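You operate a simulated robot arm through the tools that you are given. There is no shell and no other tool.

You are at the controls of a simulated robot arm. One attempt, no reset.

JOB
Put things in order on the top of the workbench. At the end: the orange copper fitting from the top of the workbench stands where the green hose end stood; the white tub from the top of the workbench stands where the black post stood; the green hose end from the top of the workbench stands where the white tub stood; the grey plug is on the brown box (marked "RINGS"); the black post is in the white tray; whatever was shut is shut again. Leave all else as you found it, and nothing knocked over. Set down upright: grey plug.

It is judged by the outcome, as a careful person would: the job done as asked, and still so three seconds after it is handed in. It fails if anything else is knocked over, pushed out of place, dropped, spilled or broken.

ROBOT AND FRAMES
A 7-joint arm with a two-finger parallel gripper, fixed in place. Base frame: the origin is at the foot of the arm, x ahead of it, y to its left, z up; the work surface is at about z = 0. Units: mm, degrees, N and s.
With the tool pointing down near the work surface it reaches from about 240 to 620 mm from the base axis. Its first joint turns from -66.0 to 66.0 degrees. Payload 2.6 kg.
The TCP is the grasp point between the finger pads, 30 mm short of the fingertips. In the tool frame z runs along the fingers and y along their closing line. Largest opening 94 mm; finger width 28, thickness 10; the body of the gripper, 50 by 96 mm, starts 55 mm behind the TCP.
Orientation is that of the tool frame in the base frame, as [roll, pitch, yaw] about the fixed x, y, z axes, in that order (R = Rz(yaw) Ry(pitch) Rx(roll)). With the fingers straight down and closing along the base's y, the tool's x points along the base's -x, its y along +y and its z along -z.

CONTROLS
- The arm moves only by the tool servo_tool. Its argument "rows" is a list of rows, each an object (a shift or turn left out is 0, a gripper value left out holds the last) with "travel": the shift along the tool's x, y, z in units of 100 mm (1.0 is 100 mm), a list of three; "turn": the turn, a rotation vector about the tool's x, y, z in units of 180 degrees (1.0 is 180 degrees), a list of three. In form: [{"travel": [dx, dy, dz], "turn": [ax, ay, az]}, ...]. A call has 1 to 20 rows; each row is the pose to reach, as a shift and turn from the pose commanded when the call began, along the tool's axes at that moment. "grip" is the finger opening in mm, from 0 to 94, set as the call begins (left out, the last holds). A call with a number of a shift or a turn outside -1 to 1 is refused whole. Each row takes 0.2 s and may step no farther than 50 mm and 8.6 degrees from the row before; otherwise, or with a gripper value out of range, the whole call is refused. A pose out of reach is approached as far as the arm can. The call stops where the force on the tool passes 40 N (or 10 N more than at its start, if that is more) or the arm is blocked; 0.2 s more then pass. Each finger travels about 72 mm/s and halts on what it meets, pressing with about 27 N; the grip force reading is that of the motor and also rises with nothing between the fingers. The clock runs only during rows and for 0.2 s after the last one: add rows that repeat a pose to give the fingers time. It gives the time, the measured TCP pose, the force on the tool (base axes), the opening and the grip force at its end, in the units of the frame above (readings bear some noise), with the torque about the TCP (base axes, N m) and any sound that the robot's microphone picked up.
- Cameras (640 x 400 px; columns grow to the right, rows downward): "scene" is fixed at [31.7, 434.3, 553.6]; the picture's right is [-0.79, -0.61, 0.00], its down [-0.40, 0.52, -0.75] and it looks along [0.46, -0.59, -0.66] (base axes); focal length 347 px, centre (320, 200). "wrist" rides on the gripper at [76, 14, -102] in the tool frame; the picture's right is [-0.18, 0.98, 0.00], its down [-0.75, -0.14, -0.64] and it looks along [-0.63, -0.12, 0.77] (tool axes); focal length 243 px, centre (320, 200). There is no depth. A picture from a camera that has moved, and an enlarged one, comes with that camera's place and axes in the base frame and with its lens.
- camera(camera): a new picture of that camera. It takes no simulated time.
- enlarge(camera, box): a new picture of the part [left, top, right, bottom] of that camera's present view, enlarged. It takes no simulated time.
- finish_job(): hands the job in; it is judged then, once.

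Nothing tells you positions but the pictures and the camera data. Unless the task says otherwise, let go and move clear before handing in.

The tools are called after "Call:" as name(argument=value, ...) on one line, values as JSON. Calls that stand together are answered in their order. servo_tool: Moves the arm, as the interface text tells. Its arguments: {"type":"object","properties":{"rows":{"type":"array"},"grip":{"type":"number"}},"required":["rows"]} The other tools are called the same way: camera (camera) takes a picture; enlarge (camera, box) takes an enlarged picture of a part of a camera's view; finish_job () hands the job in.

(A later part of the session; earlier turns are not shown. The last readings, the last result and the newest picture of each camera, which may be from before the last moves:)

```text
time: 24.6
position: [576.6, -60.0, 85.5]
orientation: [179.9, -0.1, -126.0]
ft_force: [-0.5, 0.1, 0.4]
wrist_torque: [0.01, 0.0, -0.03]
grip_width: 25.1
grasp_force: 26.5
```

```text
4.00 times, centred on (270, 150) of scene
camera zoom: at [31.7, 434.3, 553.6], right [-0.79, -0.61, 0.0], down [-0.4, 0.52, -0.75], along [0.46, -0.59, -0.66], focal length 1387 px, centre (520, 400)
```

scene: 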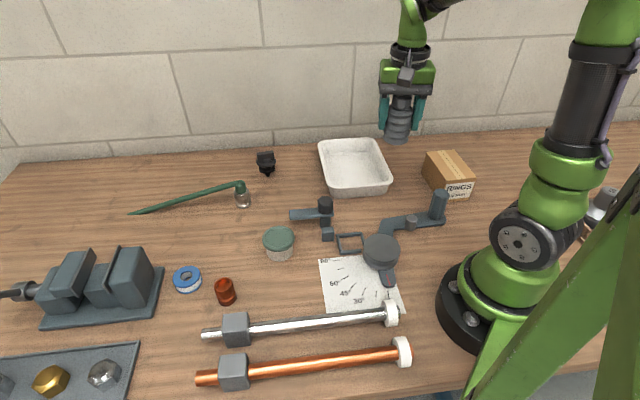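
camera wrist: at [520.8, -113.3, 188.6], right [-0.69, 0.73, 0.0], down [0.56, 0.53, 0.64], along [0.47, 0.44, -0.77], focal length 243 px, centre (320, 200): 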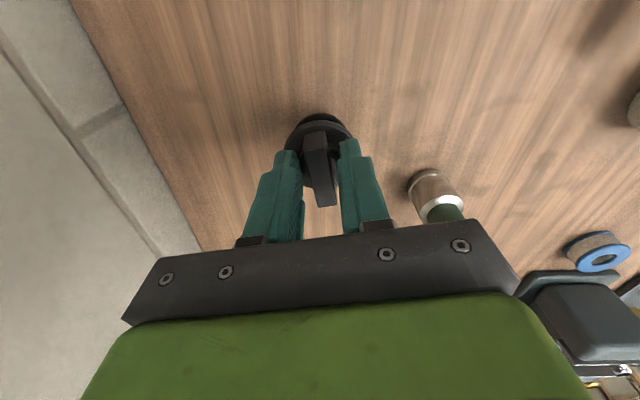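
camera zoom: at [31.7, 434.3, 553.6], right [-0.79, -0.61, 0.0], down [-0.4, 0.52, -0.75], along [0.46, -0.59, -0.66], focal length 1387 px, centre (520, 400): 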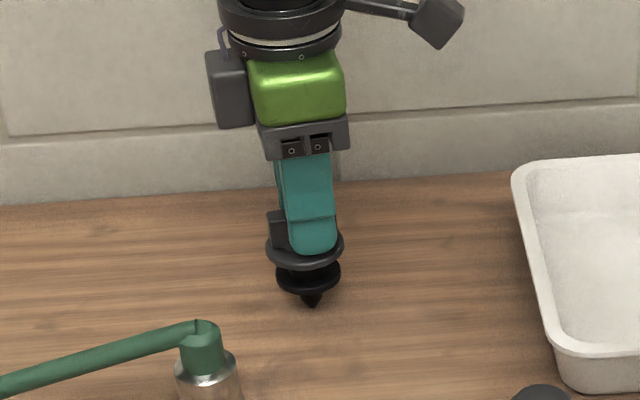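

The fingers closed at 25 mm – probably on the round boss below the handle rather than the handle. Let me look closer.

Call:
enlarge(camera="wrist", box=[260, 100, 380, 220])

Call:
enlarge(camera="scene", box=[245, 140, 295, 185])

```text
3.33 times, centred on (320, 160) of wrist
camera zoom: at [520.8, -113.3, 188.6], right [-0.69, 0.73, 0.0], down [0.56, 0.53, 0.64], along [0.47, 0.44, -0.77], focal length 809 px, centre (320, 333)
```

zoom: 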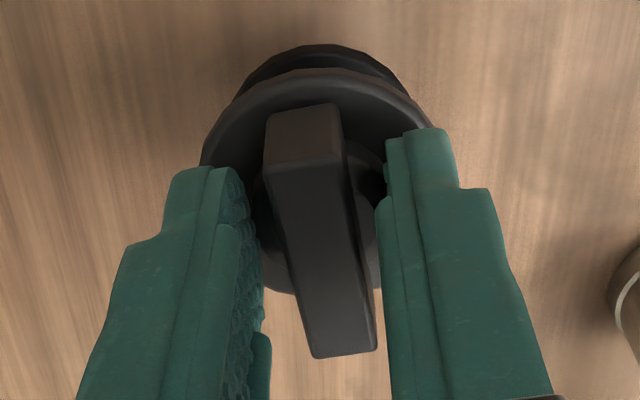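

```text
8.89 times, centred on (270, 162) of scene
camera zoom: at [31.7, 434.3, 553.6], right [-0.79, -0.61, 0.0], down [-0.4, 0.52, -0.75], along [0.46, -0.59, -0.66], focal length 3081 px, centre (764, 533)
```

zoom: 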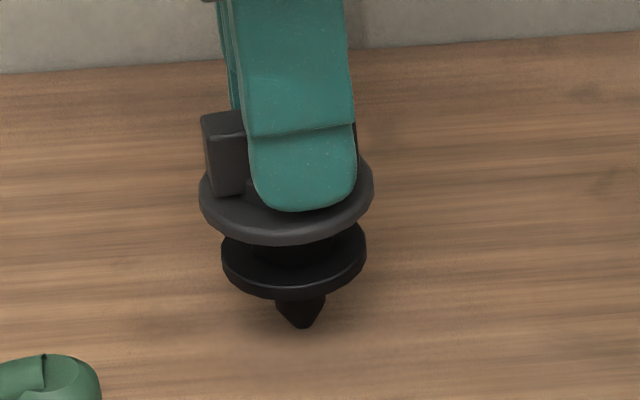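

The fingertips are on the 25 mm boss. I'll open, rise 5 mm, and close on the handle plate instead.

Call:
servo_tool(rows=[{"travel": [0, 0, 0]}, {"travel": [0, 0, 0]}], grip=50)

Call:
servo_tool(rows=[{"travel": [0, 0, -0.03]}, {"travel": [0, 0, -0.05]}])

Call:
servo_tool(rows=[{"travel": [0, 0, 0]}, {"travel": [0, 0, 0]}, {"travel": [0, 0, 0]}], grip=2)

Call:
enlarge(camera="wrist", box=[260, 100, 380, 220])

Call:
enlarge(camera="scene", box=[245, 140, 295, 185])

```text
time: 25.2
position: [577.2, -59.3, 86.3]
orientation: [-180.0, 0.0, -125.9]
ft_force: [0.1, 0.5, -1.4]
wrist_torque: [0.03, 0.03, 0.03]
grip_width: 50.3
grasp_force: 0.1
```

```text
time: 25.8
position: [576.7, -58.4, 90.0]
orientation: [180.0, 0.0, -126.0]
ft_force: [0.7, 0.6, -0.2]
wrist_torque: [0.0, -0.04, 0.01]
grip_width: 50.1
grasp_force: 0.1
```

```text
time: 26.6
position: [577.4, -59.2, 90.4]
orientation: [180.0, 0.0, -125.9]
ft_force: [0.4, -0.6, 0.5]
wrist_torque: [-0.04, -0.04, -0.02]
grip_width: 11.8
grasp_force: 26.9
```

```text
3.33 times, centred on (320, 160) of wrist
camera zoom: at [520.6, -113.1, 193.7], right [-0.69, 0.73, 0.0], down [0.56, 0.53, 0.64], along [0.47, 0.44, -0.77], focal length 809 px, centre (320, 333)
```

zoom: 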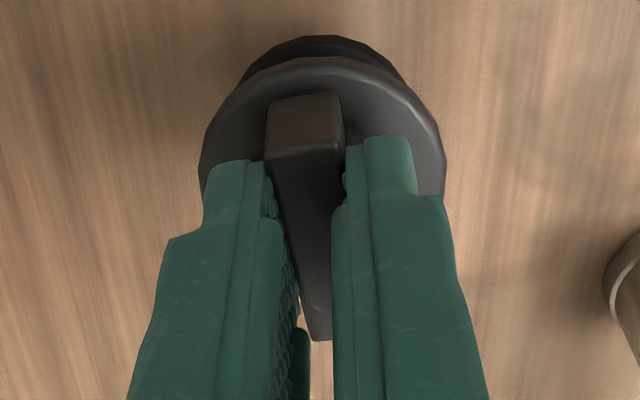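

```text
8.89 times, centred on (270, 162) of scene
camera zoom: at [31.7, 434.3, 553.6], right [-0.79, -0.61, 0.0], down [-0.4, 0.52, -0.75], along [0.46, -0.59, -0.66], focal length 3081 px, centre (764, 533)
```

zoom: 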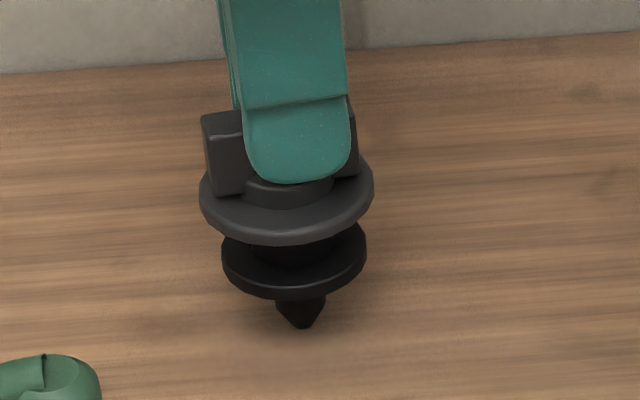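

Now the handle is held at 11.8 mm. I'll lift gently.

Call:
servo_tool(rows=[{"travel": [0, 0, -0.08]}, {"travel": [0, 0, -0.2]}])

Call:
enlarge(camera="scene", box=[245, 120, 295, 185])

```text
time: 27.2
position: [576.9, -59.2, 109.9]
orientation: [180.0, 0.0, -126.0]
ft_force: [0.3, 0.5, 0.0]
wrist_torque: [-0.01, 0.03, -0.01]
grip_width: 11.9
grasp_force: 26.8
```

```text
6.15 times, centred on (270, 152) of scene
camera zoom: at [31.7, 434.3, 553.6], right [-0.79, -0.61, 0.0], down [-0.4, 0.52, -0.75], along [0.46, -0.59, -0.66], focal length 2133 px, centre (628, 492)
```

zoom: 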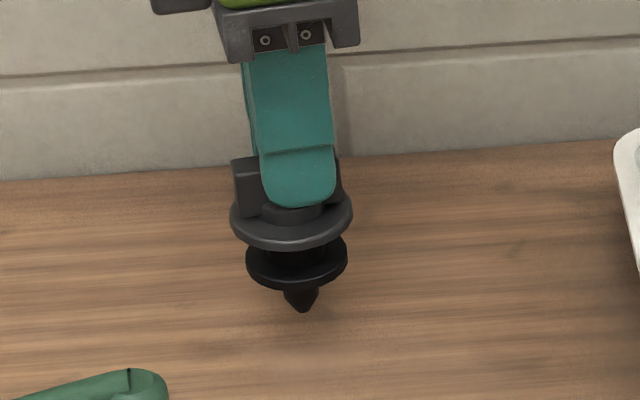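

The post is free and light. I'll raise it and carry it over the tray.

Call:
servo_tool(rows=[{"travel": [0, 0, -0.35]}, {"travel": [0.1, 0.02, -0.7]}, {"travel": [0.4, 0.07, -0.8]}, {"travel": [0.72, 0.135, -0.8]}])

Call:
servo_tool(rows=[{"travel": [0.36, 0.07, 0]}, {"travel": [0.72, 0.135, 0]}])

Call:
servo_tool(rows=[{"travel": [0.12, 0.02, 0], "turn": [0, 0, 0.0444]}, {"travel": [0.24, 0.04, 0], "turn": [0, 0, 0.0889]}, {"travel": [0.36, 0.06, 0], "turn": [0, 0, 0.1333]}, {"travel": [0.48, 0.09, 0], "turn": [0, 0, 0.1778]}, {"travel": [0.6, 0.11, 0], "turn": [0, 0, 0.2222]}, {"travel": [0.72, 0.135, 0], "turn": [0, 0, 0.2444]}])

Call:
camera(camera="wrist")

Call:
camera(camera="scene")

```text
time: 28.2
position: [523.6, -109.2, 189.5]
orientation: [180.0, 0.1, -126.1]
ft_force: [-0.4, 0.2, -1.3]
wrist_torque: [-0.02, -0.01, -0.02]
grip_width: 11.9
grasp_force: 27.3
```

```text
time: 28.8
position: [470.2, -160.3, 190.8]
orientation: [180.0, 0.0, -126.0]
ft_force: [-0.5, -1.0, -1.0]
wrist_torque: [-0.02, -0.01, 0.02]
grip_width: 12.1
grasp_force: 26.9
```

```text
time: 30.2
position: [417.7, -210.1, 190.8]
orientation: [180.0, 0.0, -170.1]
ft_force: [0.0, -0.3, -1.5]
wrist_torque: [0.01, 0.0, -0.02]
grip_width: 11.7
grasp_force: 26.5
```

```text
taken
camera wrist: at [339.4, -209.4, 294.5], right [0.01, 1.0, 0.0], down [0.77, -0.01, 0.64], along [0.64, -0.01, -0.77], focal length 243 px, centre (320, 200)
```

wrist: 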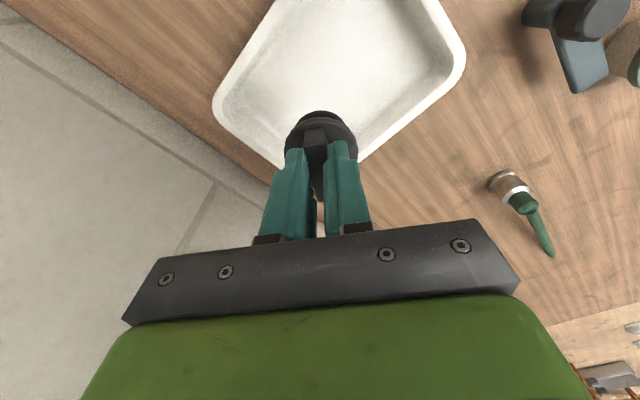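

```text
taken
```

scene: 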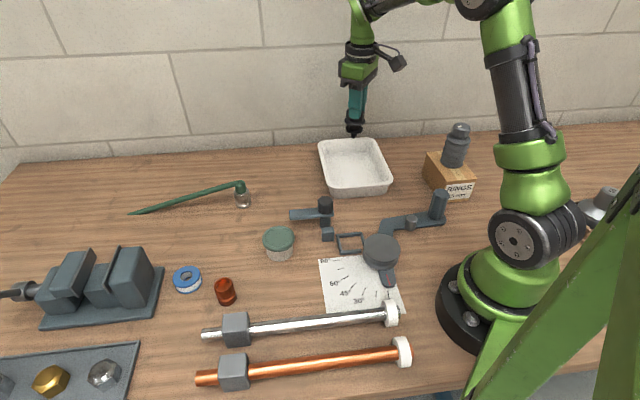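

The post is over the tray's middle. I'll lower it toward the tray floor.

Call:
servo_tool(rows=[{"travel": [0.04, 0.06, 0.3]}, {"travel": [0.04, 0.06, 0.6]}, {"travel": [0.04, 0.06, 0.85]}])

Call:
enlarge(camera="scene", box=[290, 90, 420, 210])

```text
time: 31.0
position: [412.5, -206.3, 105.5]
orientation: [-180.0, 0.0, -170.1]
ft_force: [0.2, -0.1, -1.2]
wrist_torque: [0.03, -0.02, -0.03]
grip_width: 11.8
grasp_force: 27.1
```

```text
3.33 times, centred on (355, 150) of scene
camera zoom: at [31.7, 434.3, 553.6], right [-0.79, -0.61, 0.0], down [-0.4, 0.52, -0.75], along [0.46, -0.59, -0.66], focal length 1156 px, centre (203, 367)
```

zoom: 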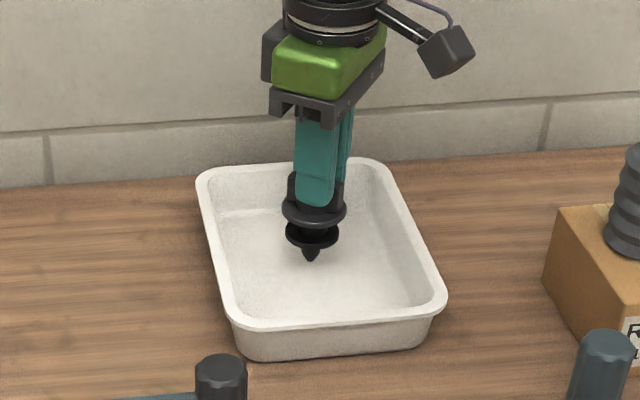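

Call:
servo_tool(rows=[{"travel": [0, 0, 0.04]}, {"travel": [0, 0, 0.07]}, {"travel": [0, 0, 0.085]}])

Call:
servo_tool(rows=[{"travel": [0, 0, 0.01]}, {"travel": [0, 0, 0.015]}])

```text
time: 31.8
position: [411.9, -205.0, 96.6]
orientation: [180.0, -0.1, -170.0]
ft_force: [0.2, 0.6, -1.7]
wrist_torque: [0.01, -0.01, -0.02]
grip_width: 11.7
grasp_force: 26.9
```

```text
time: 32.4
position: [412.3, -205.6, 95.8]
orientation: [-180.0, 0.0, -170.0]
ft_force: [-0.3, 0.7, -2.2]
wrist_torque: [-0.04, 0.04, -0.03]
grip_width: 12.0
grasp_force: 26.7
```

Call:
servo_tool(rows=[{"travel": [0, 0, 0.01]}, {"travel": [0, 0, 0.015]}])

Call:
servo_tool(rows=[{"travel": [0, 0, 0.005]}, {"travel": [0, 0, 0.01]}])

```text
time: 33.0
position: [411.6, -205.1, 95.7]
orientation: [-179.9, 0.2, -170.0]
ft_force: [-4.4, 0.9, 13.5]
wrist_torque: [0.1, 0.37, 0.02]
grip_width: 12.2
grasp_force: 27.1
```

```text
time: 33.6
position: [413.5, -205.7, 94.4]
orientation: [-179.9, 0.2, -170.1]
ft_force: [-2.8, 0.6, 19.8]
wrist_torque: [0.07, 0.12, -0.01]
grip_width: 11.8
grasp_force: 26.8
```

Call:
servo_tool(rows=[{"travel": [0, 0, -0.01]}, {"travel": [0, 0, -0.012]}])

Call:
enlarge(camera="scene", box=[290, 90, 420, 210])

```text
time: 34.2
position: [413.5, -204.1, 94.2]
orientation: [-180.0, 0.1, -170.0]
ft_force: [4.4, 0.4, 12.0]
wrist_torque: [0.02, -0.44, -0.01]
grip_width: 11.8
grasp_force: 27.4
```

```text
3.33 times, centred on (355, 150) of scene
camera zoom: at [31.7, 434.3, 553.5], right [-0.79, -0.61, 0.0], down [-0.4, 0.52, -0.75], along [0.46, -0.59, -0.66], focal length 1156 px, centre (203, 367)
```

zoom: 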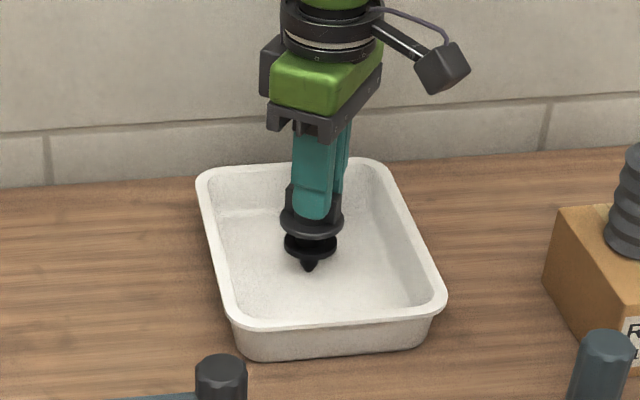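

Call:
servo_tool(rows=[{"travel": [0, 0, -0.005]}, {"travel": [0, 0, -0.008]}])

Call:
servo_tool(rows=[{"travel": [0, 0, 0]}, {"travel": [0, 0, 0]}, {"travel": [0, 0, 0]}], grip=40)

Call:
enlarge(camera="scene", box=[290, 90, 420, 210])

Call:
camera(camera="wrist")

```text
time: 34.8
position: [412.3, -204.8, 93.5]
orientation: [179.9, -0.2, -170.0]
ft_force: [1.8, 0.6, 4.9]
wrist_torque: [0.01, -0.23, 0.01]
grip_width: 11.8
grasp_force: 27.0
```

```text
time: 35.6
position: [412.6, -204.4, 94.8]
orientation: [-180.0, 0.0, -170.0]
ft_force: [-0.1, -0.4, 0.2]
wrist_torque: [0.04, 0.03, 0.02]
grip_width: 39.9
grasp_force: 0.0
```

```text
3.33 times, centred on (355, 150) of scene
camera zoom: at [31.7, 434.3, 553.6], right [-0.79, -0.61, 0.0], down [-0.4, 0.52, -0.75], along [0.46, -0.59, -0.66], focal length 1156 px, centre (203, 367)
```

zoom: 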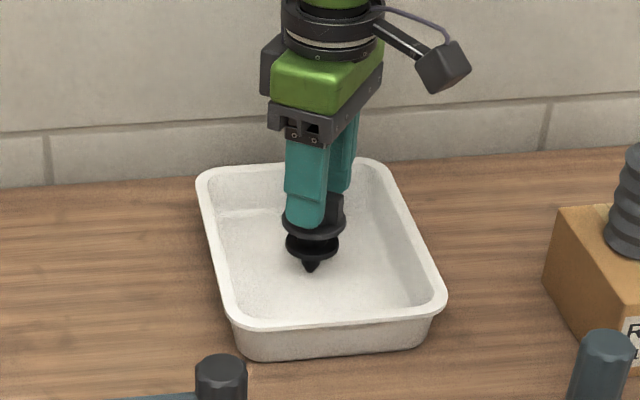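

```text
taken
camera wrist: at [334.7, -204.4, 198.1], right [0.01, 1.0, 0.0], down [0.77, -0.01, 0.64], along [0.64, -0.01, -0.77], focal length 243 px, centre (320, 200)
```

wrist: 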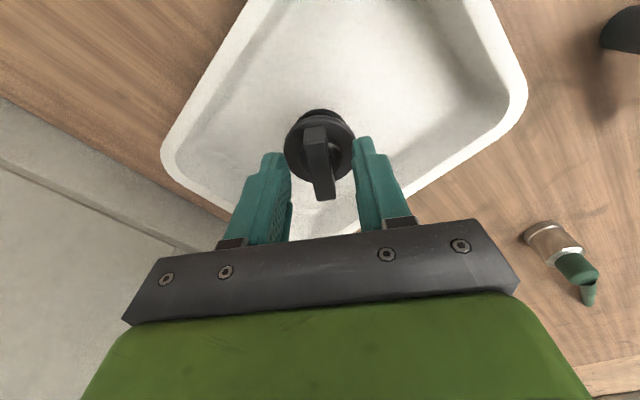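

The post stands upright in the tray. I'll rise straight up.

Call:
servo_tool(rows=[{"travel": [0, 0, 0]}, {"travel": [0, 0, -0.3]}, {"travel": [0, 0, -0.7]}, {"travel": [0, 0, -1.0]}], grip=60)

Call:
camera(camera="scene")

```text
time: 36.6
position: [412.6, -205.2, 195.7]
orientation: [-179.9, 0.0, -170.0]
ft_force: [-0.2, 0.6, 0.3]
wrist_torque: [-0.03, 0.03, 0.0]
grip_width: 60.0
grasp_force: 0.1
```

```text
taken
```

scene: 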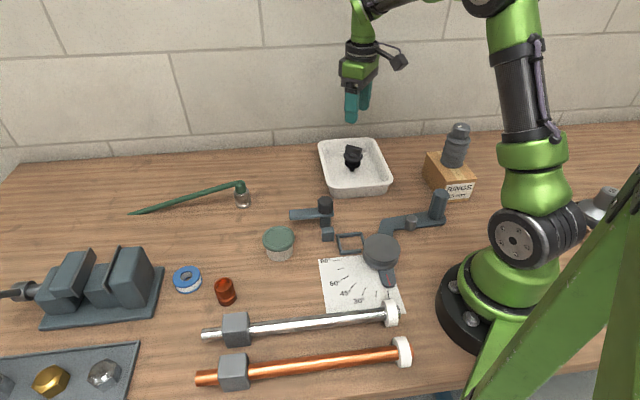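

Both are in place. Next the white tub: I'll move toward it for a close look.

Call:
servo_tool(rows=[{"travel": [0.03, 0.41, 0], "turn": [0, 0, 0]}, {"travel": [0.064, 0.82, 0]}], grip=94)

Call:
servo_tool(rows=[{"travel": [0.03, 0.41, 0]}, {"travel": [0.064, 0.82, 0]}])

Call:
servo_tool(rows=[{"travel": [0.03, 0.41, 0]}, {"travel": [0.064, 0.82, 0]}])

Call:
servo_tool(rows=[{"travel": [0.03, 0.41, 0], "turn": [0, 0, 0.0278]}, {"travel": [0.064, 0.82, 0], "turn": [0, 0, 0.0556]}])

Call:
camera(camera="wrist")

```text
time: 37.2
position: [391.4, -123.9, 196.3]
orientation: [180.0, 0.0, -170.0]
ft_force: [-0.1, -0.7, 0.3]
wrist_torque: [0.0, 0.0, 0.02]
grip_width: 94.1
grasp_force: 0.1
```

```text
time: 37.8
position: [371.0, -45.0, 195.4]
orientation: [-180.0, 0.0, -170.1]
ft_force: [0.4, -0.7, 0.1]
wrist_torque: [0.02, 0.0, 0.0]
grip_width: 94.2
grasp_force: 0.2
```

```text
time: 38.4
position: [350.2, 33.4, 194.9]
orientation: [-180.0, 0.0, -170.0]
ft_force: [-0.4, 0.6, -0.1]
wrist_torque: [-0.01, -0.01, -0.01]
grip_width: 93.6
grasp_force: 0.1
```

```text
time: 39.0
position: [330.1, 114.8, 196.0]
orientation: [180.0, 0.0, 179.8]
ft_force: [0.3, 0.1, 0.9]
wrist_torque: [0.0, 0.02, 0.03]
grip_width: 94.3
grasp_force: 0.1
```

```text
taken
camera wrist: at [253.5, 128.2, 299.6], right [0.19, 0.98, 0.0], down [0.75, -0.14, 0.64], along [0.63, -0.12, -0.77], focal length 243 px, centre (320, 200)
```

wrist: 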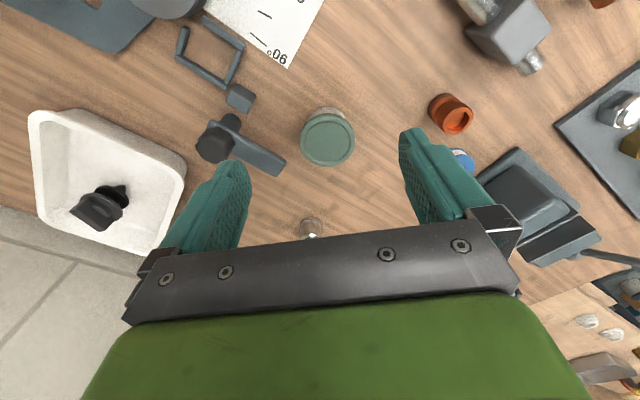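

Call:
enlarge(camera="wrist", box=[270, 90, 390, 180])

Call:
enlarge(camera="scene", box=[240, 210, 320, 270])

```text
4.44 times, centred on (330, 135) of wrist
camera zoom: at [253.5, 128.2, 299.6], right [0.19, 0.98, 0.0], down [0.75, -0.14, 0.64], along [0.63, -0.12, -0.77], focal length 1078 px, centre (276, 489)
```

zoom: 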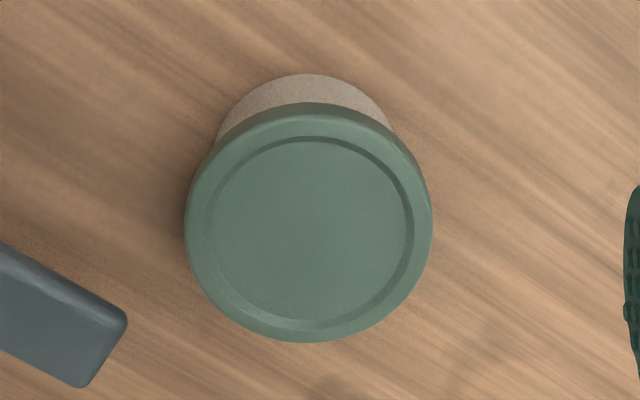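

```text
6.67 times, centred on (280, 240) of scene
camera zoom: at [31.8, 434.2, 553.6], right [-0.79, -0.61, 0.0], down [-0.4, 0.52, -0.75], along [0.46, -0.59, -0.66], focal length 2311 px, centre (587, -67)
```

zoom: 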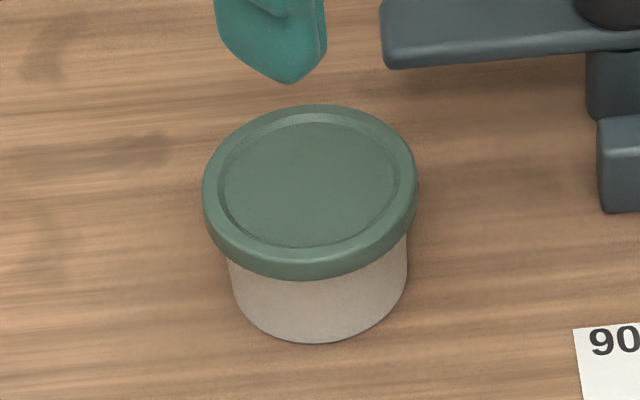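

The tub is at (379.5, 113.7), lid about 64 mm across, 40 mm tall. The lever end is close on the -y side, so I'll rotate the tool to yaw 150° so that the fingers stay clear of it.

Call:
servo_tool(rows=[{"travel": [-0.12, -0.003, 0.1], "turn": [0, 0, 0.0417]}, {"travel": [-0.25, -0.006, 0.2], "turn": [0, 0, 0.0833]}, {"travel": [-0.37, -0.009, 0.35], "turn": [0, 0, 0.125]}, {"travel": [-0.495, -0.011, 0.5], "turn": [0, 0, 0.1667]}], grip=90)

Call:
camera(camera="wrist")

```text
time: 40.0
position: [380.4, 114.2, 146.2]
orientation: [-179.9, 0.0, 149.8]
ft_force: [0.0, 0.0, -0.5]
wrist_torque: [0.0, 0.01, -0.02]
grip_width: 89.9
grasp_force: 0.1
```

```text
taken
camera wrist: at [320.8, 162.8, 248.3], right [0.65, 0.76, 0.0], down [0.58, -0.5, 0.64], along [0.49, -0.42, -0.77], focal length 243 px, centre (320, 200)
```

wrist: 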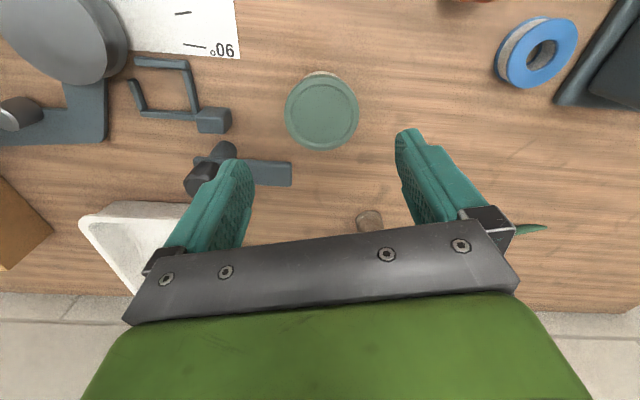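

The tub is centred under the gripper and the fingers will clear the lever. Descending.

Call:
servo_tool(rows=[{"travel": [0, 0, 0.35]}, {"travel": [0, 0, 0.7]}, {"travel": [0, 0, 0.95]}])

Call:
camera(camera="wrist")

Call:
enlarge(camera="scene", box=[220, 180, 360, 280])

```text
time: 40.8
position: [378.5, 114.9, 48.6]
orientation: [-180.0, -0.1, 149.8]
ft_force: [0.2, -0.6, 0.5]
wrist_torque: [0.01, -0.02, 0.01]
grip_width: 89.8
grasp_force: 0.0
```

```text
taken
camera wrist: at [319.9, 163.8, 152.5], right [0.65, 0.76, 0.0], down [0.58, -0.5, 0.64], along [0.49, -0.42, -0.77], focal length 243 px, centre (320, 200)
```

wrist: 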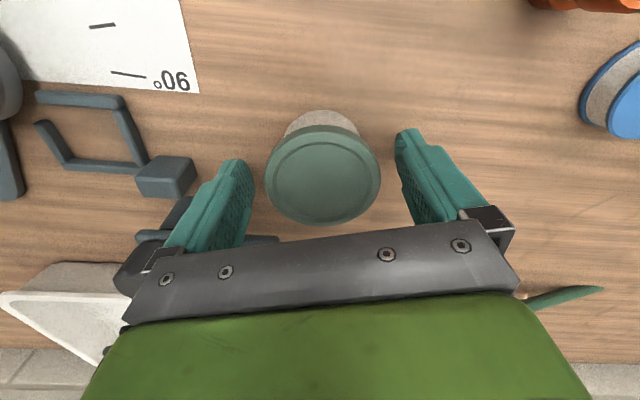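

```text
4.00 times, centred on (290, 230) of scene
camera zoom: at [31.7, 434.3, 553.6], right [-0.79, -0.61, 0.0], down [-0.4, 0.52, -0.75], along [0.46, -0.59, -0.66], focal length 1387 px, centre (440, 80)
```

zoom: 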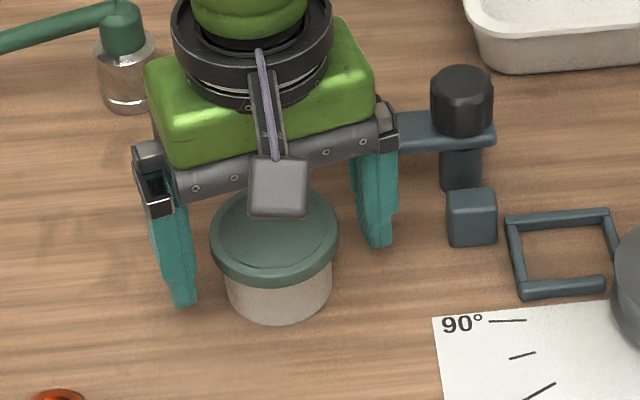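

Clear on both sides. I'll go down another 12 mm and close on the tub's lid rim.

Call:
servo_tool(rows=[{"travel": [0, 0, 0.07]}, {"travel": [0, 0, 0.125]}])

Call:
servo_tool(rows=[{"travel": [0, 0, 0]}, {"travel": [0, 0, 0]}, {"travel": [0, 0, 0]}], grip=50)

Call:
camera(camera="wrist")

Call:
enlarge(camera="scene", box=[220, 180, 360, 280])

```text
time: 41.4
position: [380.2, 113.2, 37.6]
orientation: [179.9, 0.0, 149.9]
ft_force: [0.7, -0.5, 0.2]
wrist_torque: [0.03, -0.01, -0.01]
grip_width: 90.3
grasp_force: 0.0
```

```text
time: 42.2
position: [379.7, 113.0, 36.8]
orientation: [-180.0, 0.0, 150.0]
ft_force: [-0.5, -0.2, 0.5]
wrist_torque: [-0.02, 0.0, 0.0]
grip_width: 66.9
grasp_force: 26.9
```

```text
taken
camera wrist: at [320.6, 163.3, 140.6], right [0.65, 0.76, 0.0], down [0.58, -0.5, 0.64], along [0.49, -0.42, -0.77], focal length 243 px, centre (320, 200)
```

wrist: 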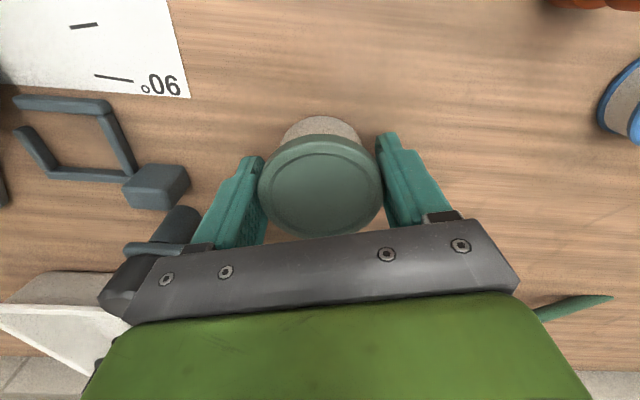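

```text
4.00 times, centred on (290, 230) of scene
camera zoom: at [31.7, 434.3, 553.6], right [-0.79, -0.61, 0.0], down [-0.4, 0.52, -0.75], along [0.46, -0.59, -0.66], focal length 1387 px, centre (440, 80)
```

zoom: 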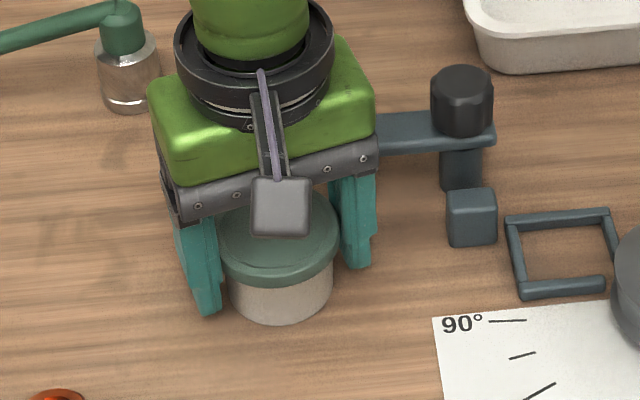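

The lid rim is held at 66.9 mm. I'll lift slowly and check that the tub comes along.

Call:
servo_tool(rows=[{"travel": [0, 0, -0.05]}, {"travel": [0, 0, -0.12]}, {"travel": [0, 0, -0.2]}])

Call:
enlarge(camera="scene", box=[220, 180, 360, 280])

```text
time: 43.0
position: [379.7, 113.1, 57.6]
orientation: [179.9, 0.1, 150.0]
ft_force: [0.1, -0.3, -0.9]
wrist_torque: [0.02, 0.02, 0.0]
grip_width: 66.9
grasp_force: 26.8
```

```text
4.00 times, centred on (290, 230) of scene
camera zoom: at [31.8, 434.3, 553.6], right [-0.79, -0.61, 0.0], down [-0.4, 0.52, -0.75], along [0.46, -0.59, -0.66], focal length 1387 px, centre (440, 80)
```

zoom: 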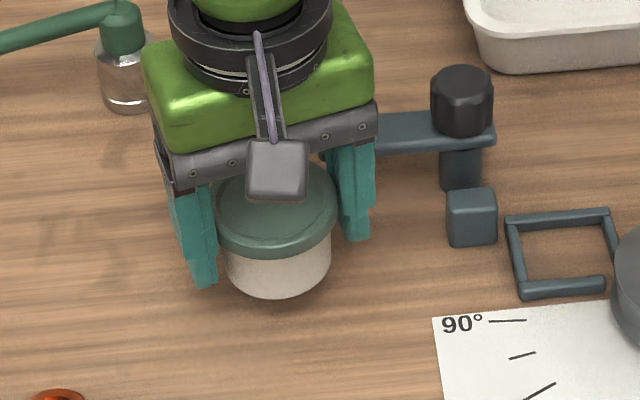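

The tub comes up whole with its lid. I'll raise it and carry it to where the post stood (~(577.5, -58)).

Call:
servo_tool(rows=[{"travel": [0, 0, -0.4]}, {"travel": [0, 0, -0.8]}, {"travel": [-0.2, -0.04, -1.0]}, {"travel": [-0.6, -0.11, -1.0]}, {"travel": [-0.85, -0.16, -1.0]}])

Call:
servo_tool(rows=[{"travel": [-0.43, -0.08, 0]}, {"travel": [-0.86, -0.164, 0]}])

Call:
servo_tool(rows=[{"travel": [-0.43, -0.08, 0]}, {"travel": [-0.858, -0.168, 0]}])

Call:
camera(camera="scene")

```text
time: 44.2
position: [444.9, 58.0, 158.4]
orientation: [-179.9, 0.0, 150.0]
ft_force: [0.3, -0.1, -1.5]
wrist_torque: [0.04, -0.02, -0.01]
grip_width: 67.0
grasp_force: 26.7
```

```text
time: 44.8
position: [512.3, -2.0, 159.0]
orientation: [180.0, 0.0, 149.9]
ft_force: [0.7, -0.9, -1.4]
wrist_torque: [-0.01, 0.02, 0.0]
grip_width: 66.9
grasp_force: 26.7
```

```text
time: 45.4
position: [579.5, -57.6, 155.6]
orientation: [180.0, -0.2, 150.0]
ft_force: [0.7, -0.1, -0.6]
wrist_torque: [0.03, 0.03, 0.01]
grip_width: 67.0
grasp_force: 27.1
```

```text
taken
```

scene: 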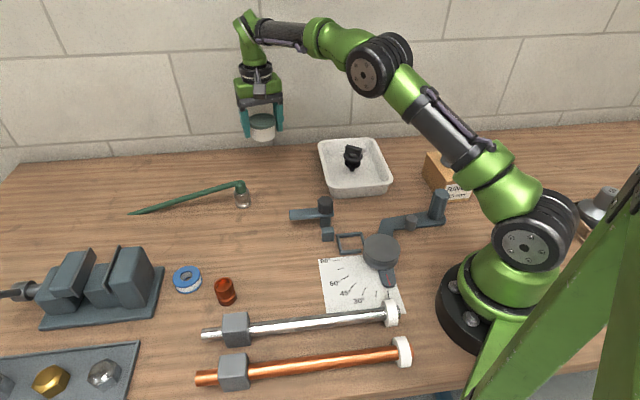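

The tub is above the target. Descending in stages.

Call:
servo_tool(rows=[{"travel": [0.008, -0.016, 0.4]}, {"travel": [0.008, -0.016, 0.8]}, {"travel": [0.008, -0.016, 1.0]}])

Call:
enlarge(camera="scene", box=[200, 100, 330, 200])

```text
time: 46.2
position: [576.9, -58.0, 57.5]
orientation: [-180.0, 0.0, 149.8]
ft_force: [-0.5, 0.2, -1.5]
wrist_torque: [-0.02, -0.02, 0.0]
grip_width: 66.9
grasp_force: 27.4
```

```text
4.00 times, centred on (265, 150) of scene
camera zoom: at [31.7, 434.3, 553.6], right [-0.79, -0.61, 0.0], down [-0.4, 0.52, -0.75], along [0.46, -0.59, -0.66], focal length 1387 px, centre (540, 400)
```

zoom: 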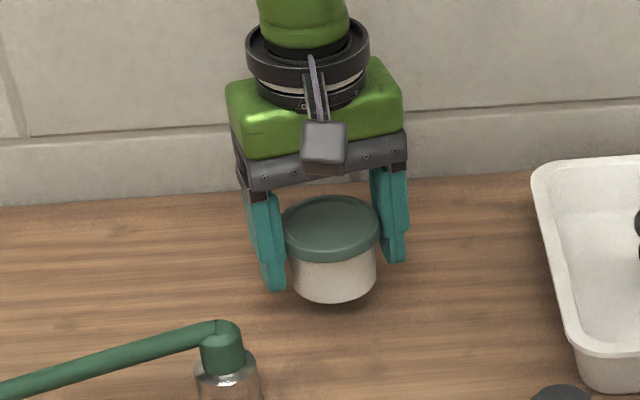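

Call:
servo_tool(rows=[{"travel": [0, 0, 0.09]}, {"travel": [0, 0, 0.16]}, {"travel": [0, 0, 0.18]}])

Call:
servo_tool(rows=[{"travel": [0, 0, 0.005]}, {"travel": [0, 0, 0.01]}])

```text
time: 47.0
position: [575.4, -57.9, 38.8]
orientation: [-180.0, 0.0, 150.0]
ft_force: [0.1, 0.1, -1.3]
wrist_torque: [0.0, 0.01, 0.01]
grip_width: 67.0
grasp_force: 27.0
```

```text
time: 47.6
position: [575.9, -59.1, 38.6]
orientation: [180.0, 0.0, 150.1]
ft_force: [0.4, 0.0, -1.7]
wrist_torque: [0.0, 0.02, -0.02]
grip_width: 66.8
grasp_force: 27.0
```

Call:
servo_tool(rows=[{"travel": [0, 0, 0.005]}, {"travel": [0, 0, 0.01]}])

Call:
servo_tool(rows=[{"travel": [0, 0, 0.005]}, {"travel": [0, 0, 0.007]}])

```text
time: 48.2
position: [576.4, -58.2, 37.2]
orientation: [-179.9, 0.0, 149.9]
ft_force: [-0.4, 0.0, -1.3]
wrist_torque: [-0.04, -0.02, 0.01]
grip_width: 66.8
grasp_force: 27.1
```

```text
time: 48.8
position: [575.9, -59.3, 37.3]
orientation: [-180.0, 0.0, 150.1]
ft_force: [0.2, 0.4, 2.1]
wrist_torque: [-0.04, 0.07, 0.01]
grip_width: 66.8
grasp_force: 27.3
```

Light contact with the bench. I'll release the tub here at (576, -59).

Call:
servo_tool(rows=[{"travel": [0, 0, 0]}, {"travel": [0, 0, 0]}, {"travel": [0, 0, 0]}], grip=92)

Call:
camera(camera="wrist")

Call:
servo_tool(rows=[{"travel": [0, 0, -0.3]}, {"travel": [0, 0, -0.6]}, {"travel": [0, 0, -1.0]}])

Call:
camera(camera="scene")

Call:
camera(camera="wrist")

```text
time: 49.6
position: [576.4, -59.1, 35.5]
orientation: [-180.0, -0.1, 150.1]
ft_force: [-0.3, 0.4, 0.1]
wrist_torque: [0.02, 0.0, 0.04]
grip_width: 92.0
grasp_force: 0.1
```

```text
taken
camera wrist: at [516.9, -9.4, 140.1], right [0.65, 0.76, 0.0], down [0.58, -0.5, 0.64], along [0.49, -0.42, -0.77], focal length 243 px, centre (320, 200)
```

wrist: 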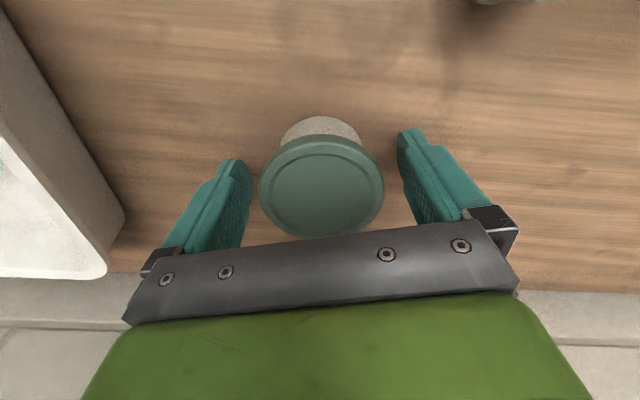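

```text
time: 50.4
position: [574.9, -59.1, 137.7]
orientation: [179.9, 0.0, 150.0]
ft_force: [-0.2, 0.3, 0.2]
wrist_torque: [0.0, 0.02, 0.01]
grip_width: 92.0
grasp_force: 0.1
```

```text
taken
```

scene: 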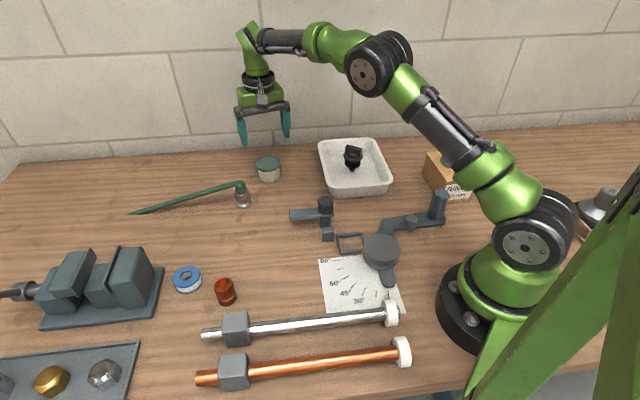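

```text
taken
camera wrist: at [516.0, -9.9, 240.3], right [0.65, 0.76, 0.0], down [0.58, -0.5, 0.64], along [0.49, -0.42, -0.77], focal length 243 px, centre (320, 200)
```

wrist: 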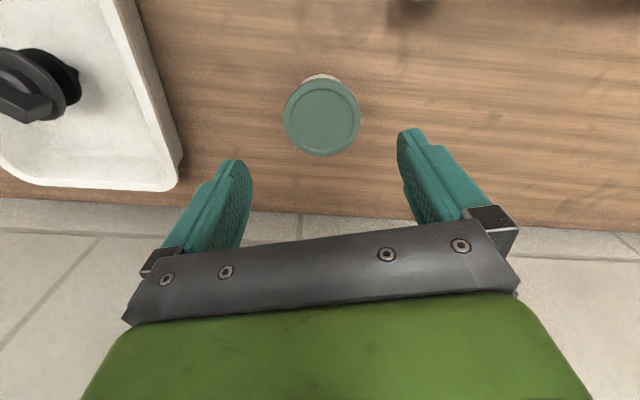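

The tub is standing where the post was. Now the hose end: I'll rise, move back and turn to yaw 225° so the hose tail will run out between the fingers.

Call:
servo_tool(rows=[{"travel": [0.1, 0.02, -0.2], "turn": [0, 0, -0.0463]}, {"travel": [0.2, 0.04, -0.4], "turn": [0, 0, -0.0926]}, {"travel": [0.3, 0.06, -0.6], "turn": [0, 0, -0.1389]}, {"travel": [0.4, 0.09, -0.6], "turn": [0, 0, -0.1852]}, {"travel": [0.5, 0.11, -0.6], "turn": [0, 0, -0.2315]}, {"travel": [0.6, 0.13, -0.6], "turn": [0, 0, -0.2778]}, {"travel": [0.7, 0.16, -0.6], "turn": [0, 0, -0.3241]}, {"travel": [0.85, 0.19, -0.6], "turn": [0, 0, -0.3704]}, {"travel": [0.99, 0.22, -0.6], "turn": [0, 0, -0.4167]}], grip=94)

Call:
camera(camera="wrist")

```text
time: 52.4
position: [501.2, 9.9, 196.7]
orientation: [180.0, -0.1, -134.9]
ft_force: [-0.7, -0.5, -0.5]
wrist_torque: [0.0, 0.02, -0.02]
grip_width: 94.3
grasp_force: 0.1
```

```text
taken
camera wrist: at [437.4, -35.0, 299.7], right [-0.57, 0.82, 0.0], down [0.63, 0.43, 0.64], along [0.53, 0.36, -0.77], focal length 243 px, centre (320, 200)
```

wrist: 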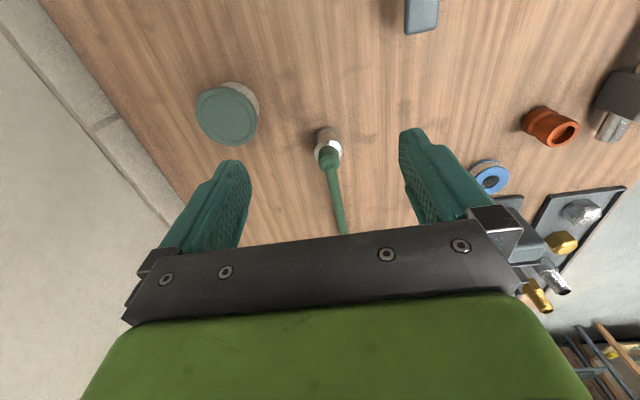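

Call:
enlarge(camera="wrist", box=[270, 110, 390, 240])

Call:
enlarge(camera="scene", box=[115, 165, 275, 230])

```text
3.08 times, centred on (330, 175) of wrist
camera zoom: at [437.4, -35.0, 299.7], right [-0.57, 0.82, 0.0], down [0.63, 0.43, 0.64], along [0.53, 0.36, -0.77], focal length 746 px, centre (289, 277)
```

zoom: 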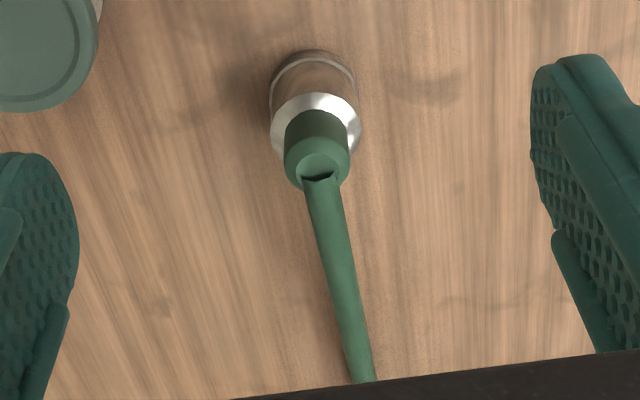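

```text
4.00 times, centred on (195, 198) of scene
camera zoom: at [31.8, 434.3, 553.6], right [-0.79, -0.61, 0.0], down [-0.4, 0.52, -0.75], along [0.46, -0.59, -0.66], focal length 1387 px, centre (820, 210)
```

zoom: 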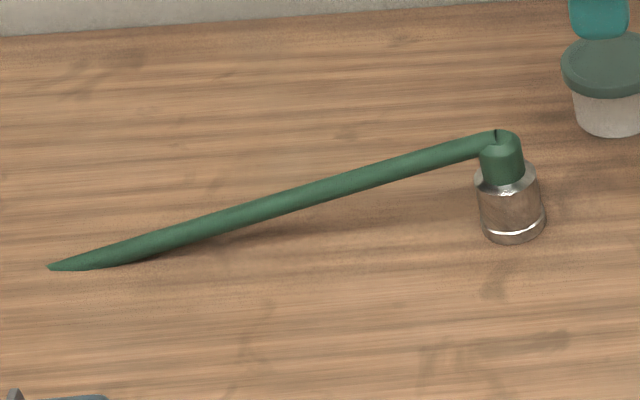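

The ferrule is at about (549.7, 55.5), ~37 mm across, and its tail runs away at 45° along the tool's x axis, as wanted. I'll move above it and partly down.

Call:
servo_tool(rows=[{"travel": [-0.33, -0.01, 0.1]}, {"travel": [-0.67, -0.017, 0.3]}, {"travel": [-0.67, -0.017, 0.7]}], grip=80)

Call:
camera(camera="wrist")

Call:
enlarge(camera="scene", box=[180, 100, 310, 220])

```text
time: 53.2
position: [548.9, 56.6, 126.4]
orientation: [-180.0, 0.1, -134.9]
ft_force: [0.1, -0.7, 0.1]
wrist_torque: [0.0, 0.01, 0.01]
grip_width: 80.0
grasp_force: 0.2
```

```text
taken
camera wrist: at [485.7, 11.1, 229.3], right [-0.56, 0.83, 0.0], down [0.63, 0.43, 0.64], along [0.53, 0.36, -0.77], focal length 243 px, centre (320, 200)
```

wrist: 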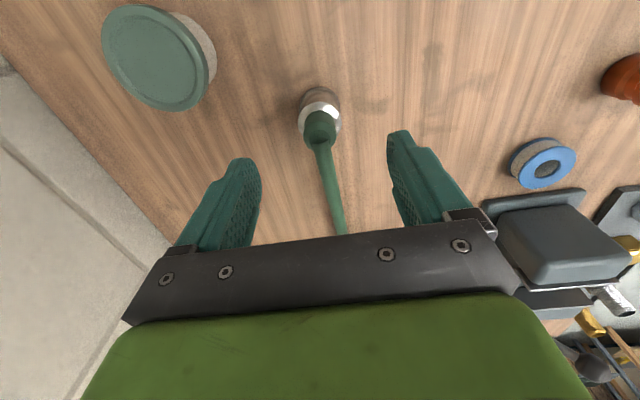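

```text
3.33 times, centred on (245, 160) of scene
camera zoom: at [31.7, 434.3, 553.6], right [-0.79, -0.61, 0.0], down [-0.4, 0.52, -0.75], along [0.46, -0.59, -0.66], focal length 1156 px, centre (570, 333)
```

zoom: 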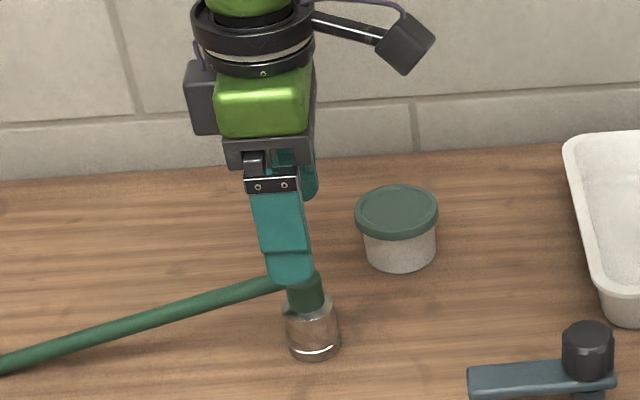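

Call:
enlarge(camera="wrist", box=[280, 75, 360, 175])

```text
4.00 times, centred on (320, 125) of wrist
camera zoom: at [485.7, 11.1, 229.3], right [-0.56, 0.83, 0.0], down [0.63, 0.43, 0.64], along [0.53, 0.36, -0.77], focal length 970 px, centre (320, 500)
```

zoom: 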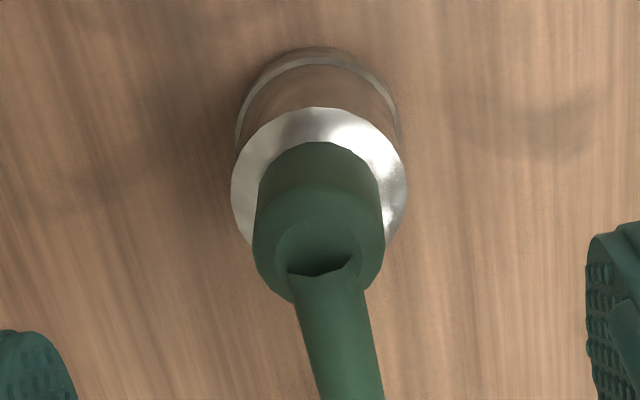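

Well aligned. Descending to grasp the ferrule.

Call:
servo_tool(rows=[{"travel": [0, 0, 0.35]}, {"travel": [0, 0, 0.7]}, {"travel": [0, 0, 0.9]}])

Call:
camera(camera="wrist")

Call:
enlarge(camera="scene", box=[180, 100, 310, 220])

```text
time: 54.0
position: [550.7, 56.1, 36.5]
orientation: [180.0, -0.1, -135.2]
ft_force: [0.1, 0.2, 0.3]
wrist_torque: [0.0, 0.03, 0.0]
grip_width: 80.2
grasp_force: 0.1
```

```text
taken
camera wrist: at [486.2, 11.6, 140.0], right [-0.56, 0.83, 0.0], down [0.63, 0.43, 0.64], along [0.53, 0.36, -0.77], focal length 243 px, centre (320, 200)
```

wrist: 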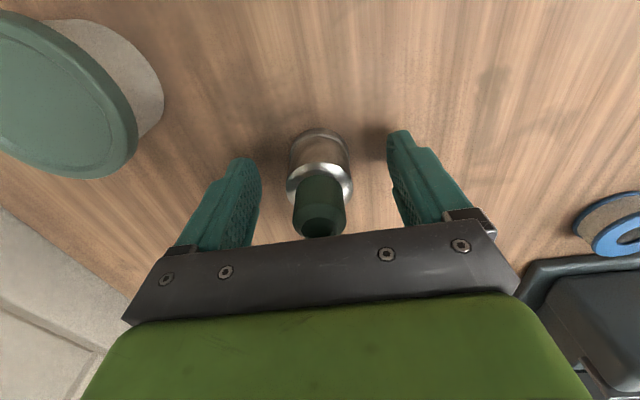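

```text
3.33 times, centred on (245, 160) of scene
camera zoom: at [31.7, 434.3, 553.6], right [-0.79, -0.61, 0.0], down [-0.4, 0.52, -0.75], along [0.46, -0.59, -0.66], focal length 1156 px, centre (570, 333)
```

zoom: 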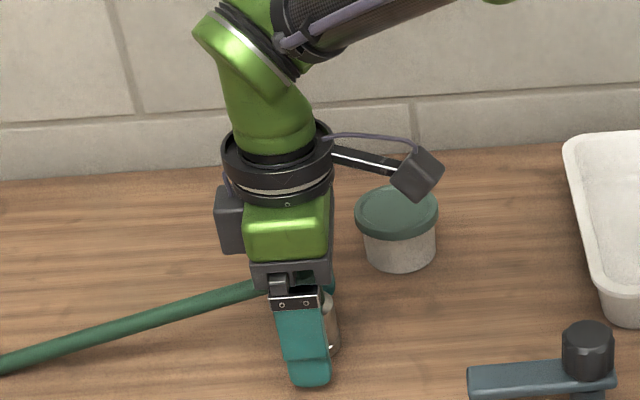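

The fingers straddle the ferrule. Closing.

Call:
servo_tool(rows=[{"travel": [0, 0, 0]}, {"travel": [0, 0, 0]}, {"travel": [0, 0, 0]}, {"travel": [0, 0, 0]}], grip=22)

Call:
camera(camera="wrist")

```text
time: 55.0
position: [550.2, 56.3, 36.7]
orientation: [-179.9, 0.0, -135.0]
ft_force: [0.4, 0.2, 0.0]
wrist_torque: [-0.01, -0.01, -0.01]
grip_width: 35.2
grasp_force: 27.3
```

```text
taken
camera wrist: at [486.3, 11.5, 140.5], right [-0.56, 0.83, 0.0], down [0.63, 0.43, 0.64], along [0.53, 0.36, -0.77], focal length 243 px, centre (320, 200)
```

wrist: 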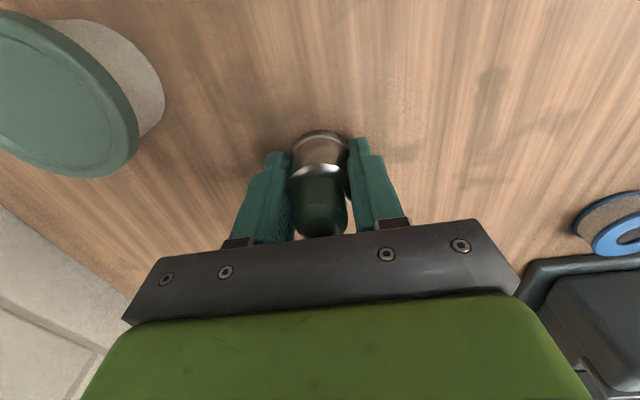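

Held at 35 mm. The hose end stood at about (550, 56). I'll lift slightly and see how the tail behaves.

Call:
servo_tool(rows=[{"travel": [0, 0, -0.05]}, {"travel": [0, 0, -0.12]}, {"travel": [0, 0, -0.2]}])

Call:
camera(camera="scene")

Call:
enlarge(camera="scene", box=[115, 130, 285, 230])

```text
time: 55.8
position: [548.6, 56.4, 57.3]
orientation: [-180.0, 0.0, -135.0]
ft_force: [-0.8, -0.1, -0.2]
wrist_torque: [-0.01, -0.03, 0.0]
grip_width: 35.1
grasp_force: 27.0
```

```text
taken
```

scene: 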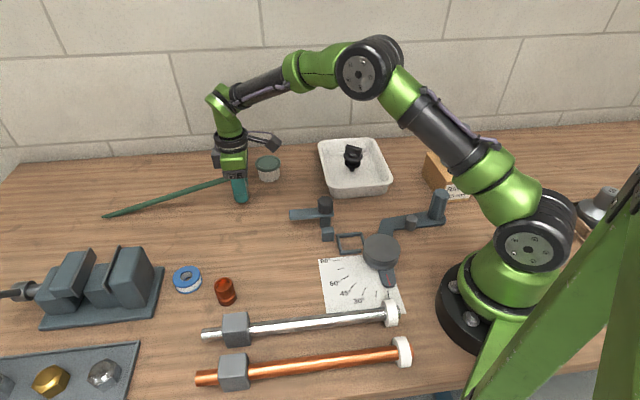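

```text
3.76 times, centred on (200, 180) of scene
camera zoom: at [31.7, 434.3, 553.6], right [-0.79, -0.61, 0.0], down [-0.4, 0.52, -0.75], along [0.46, -0.59, -0.66], focal length 1305 px, centre (772, 275)
```

zoom: 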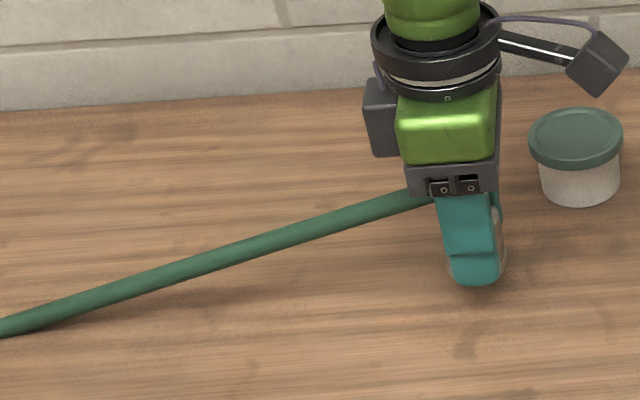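

Call:
servo_tool(rows=[{"travel": [0, 0, -0.25]}, {"travel": [0, 0, -0.5]}, {"travel": [0, 0, -0.75]}])

Call:
camera(camera="scene")

```text
time: 56.6
position: [549.3, 56.0, 132.6]
orientation: [-180.0, 0.0, -135.0]
ft_force: [0.1, 0.9, -1.1]
wrist_torque: [0.02, 0.01, 0.02]
grip_width: 35.6
grasp_force: 26.8
```

```text
taken
```

scene: 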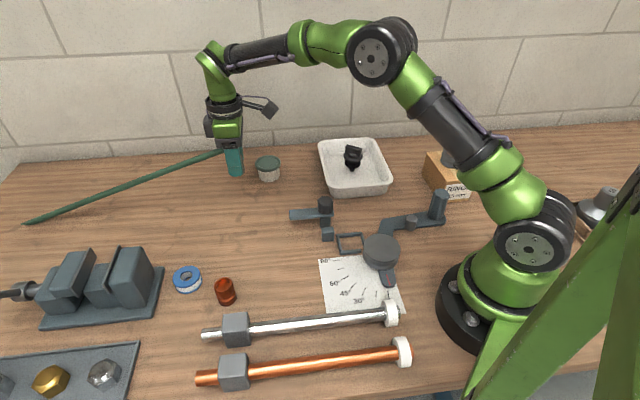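

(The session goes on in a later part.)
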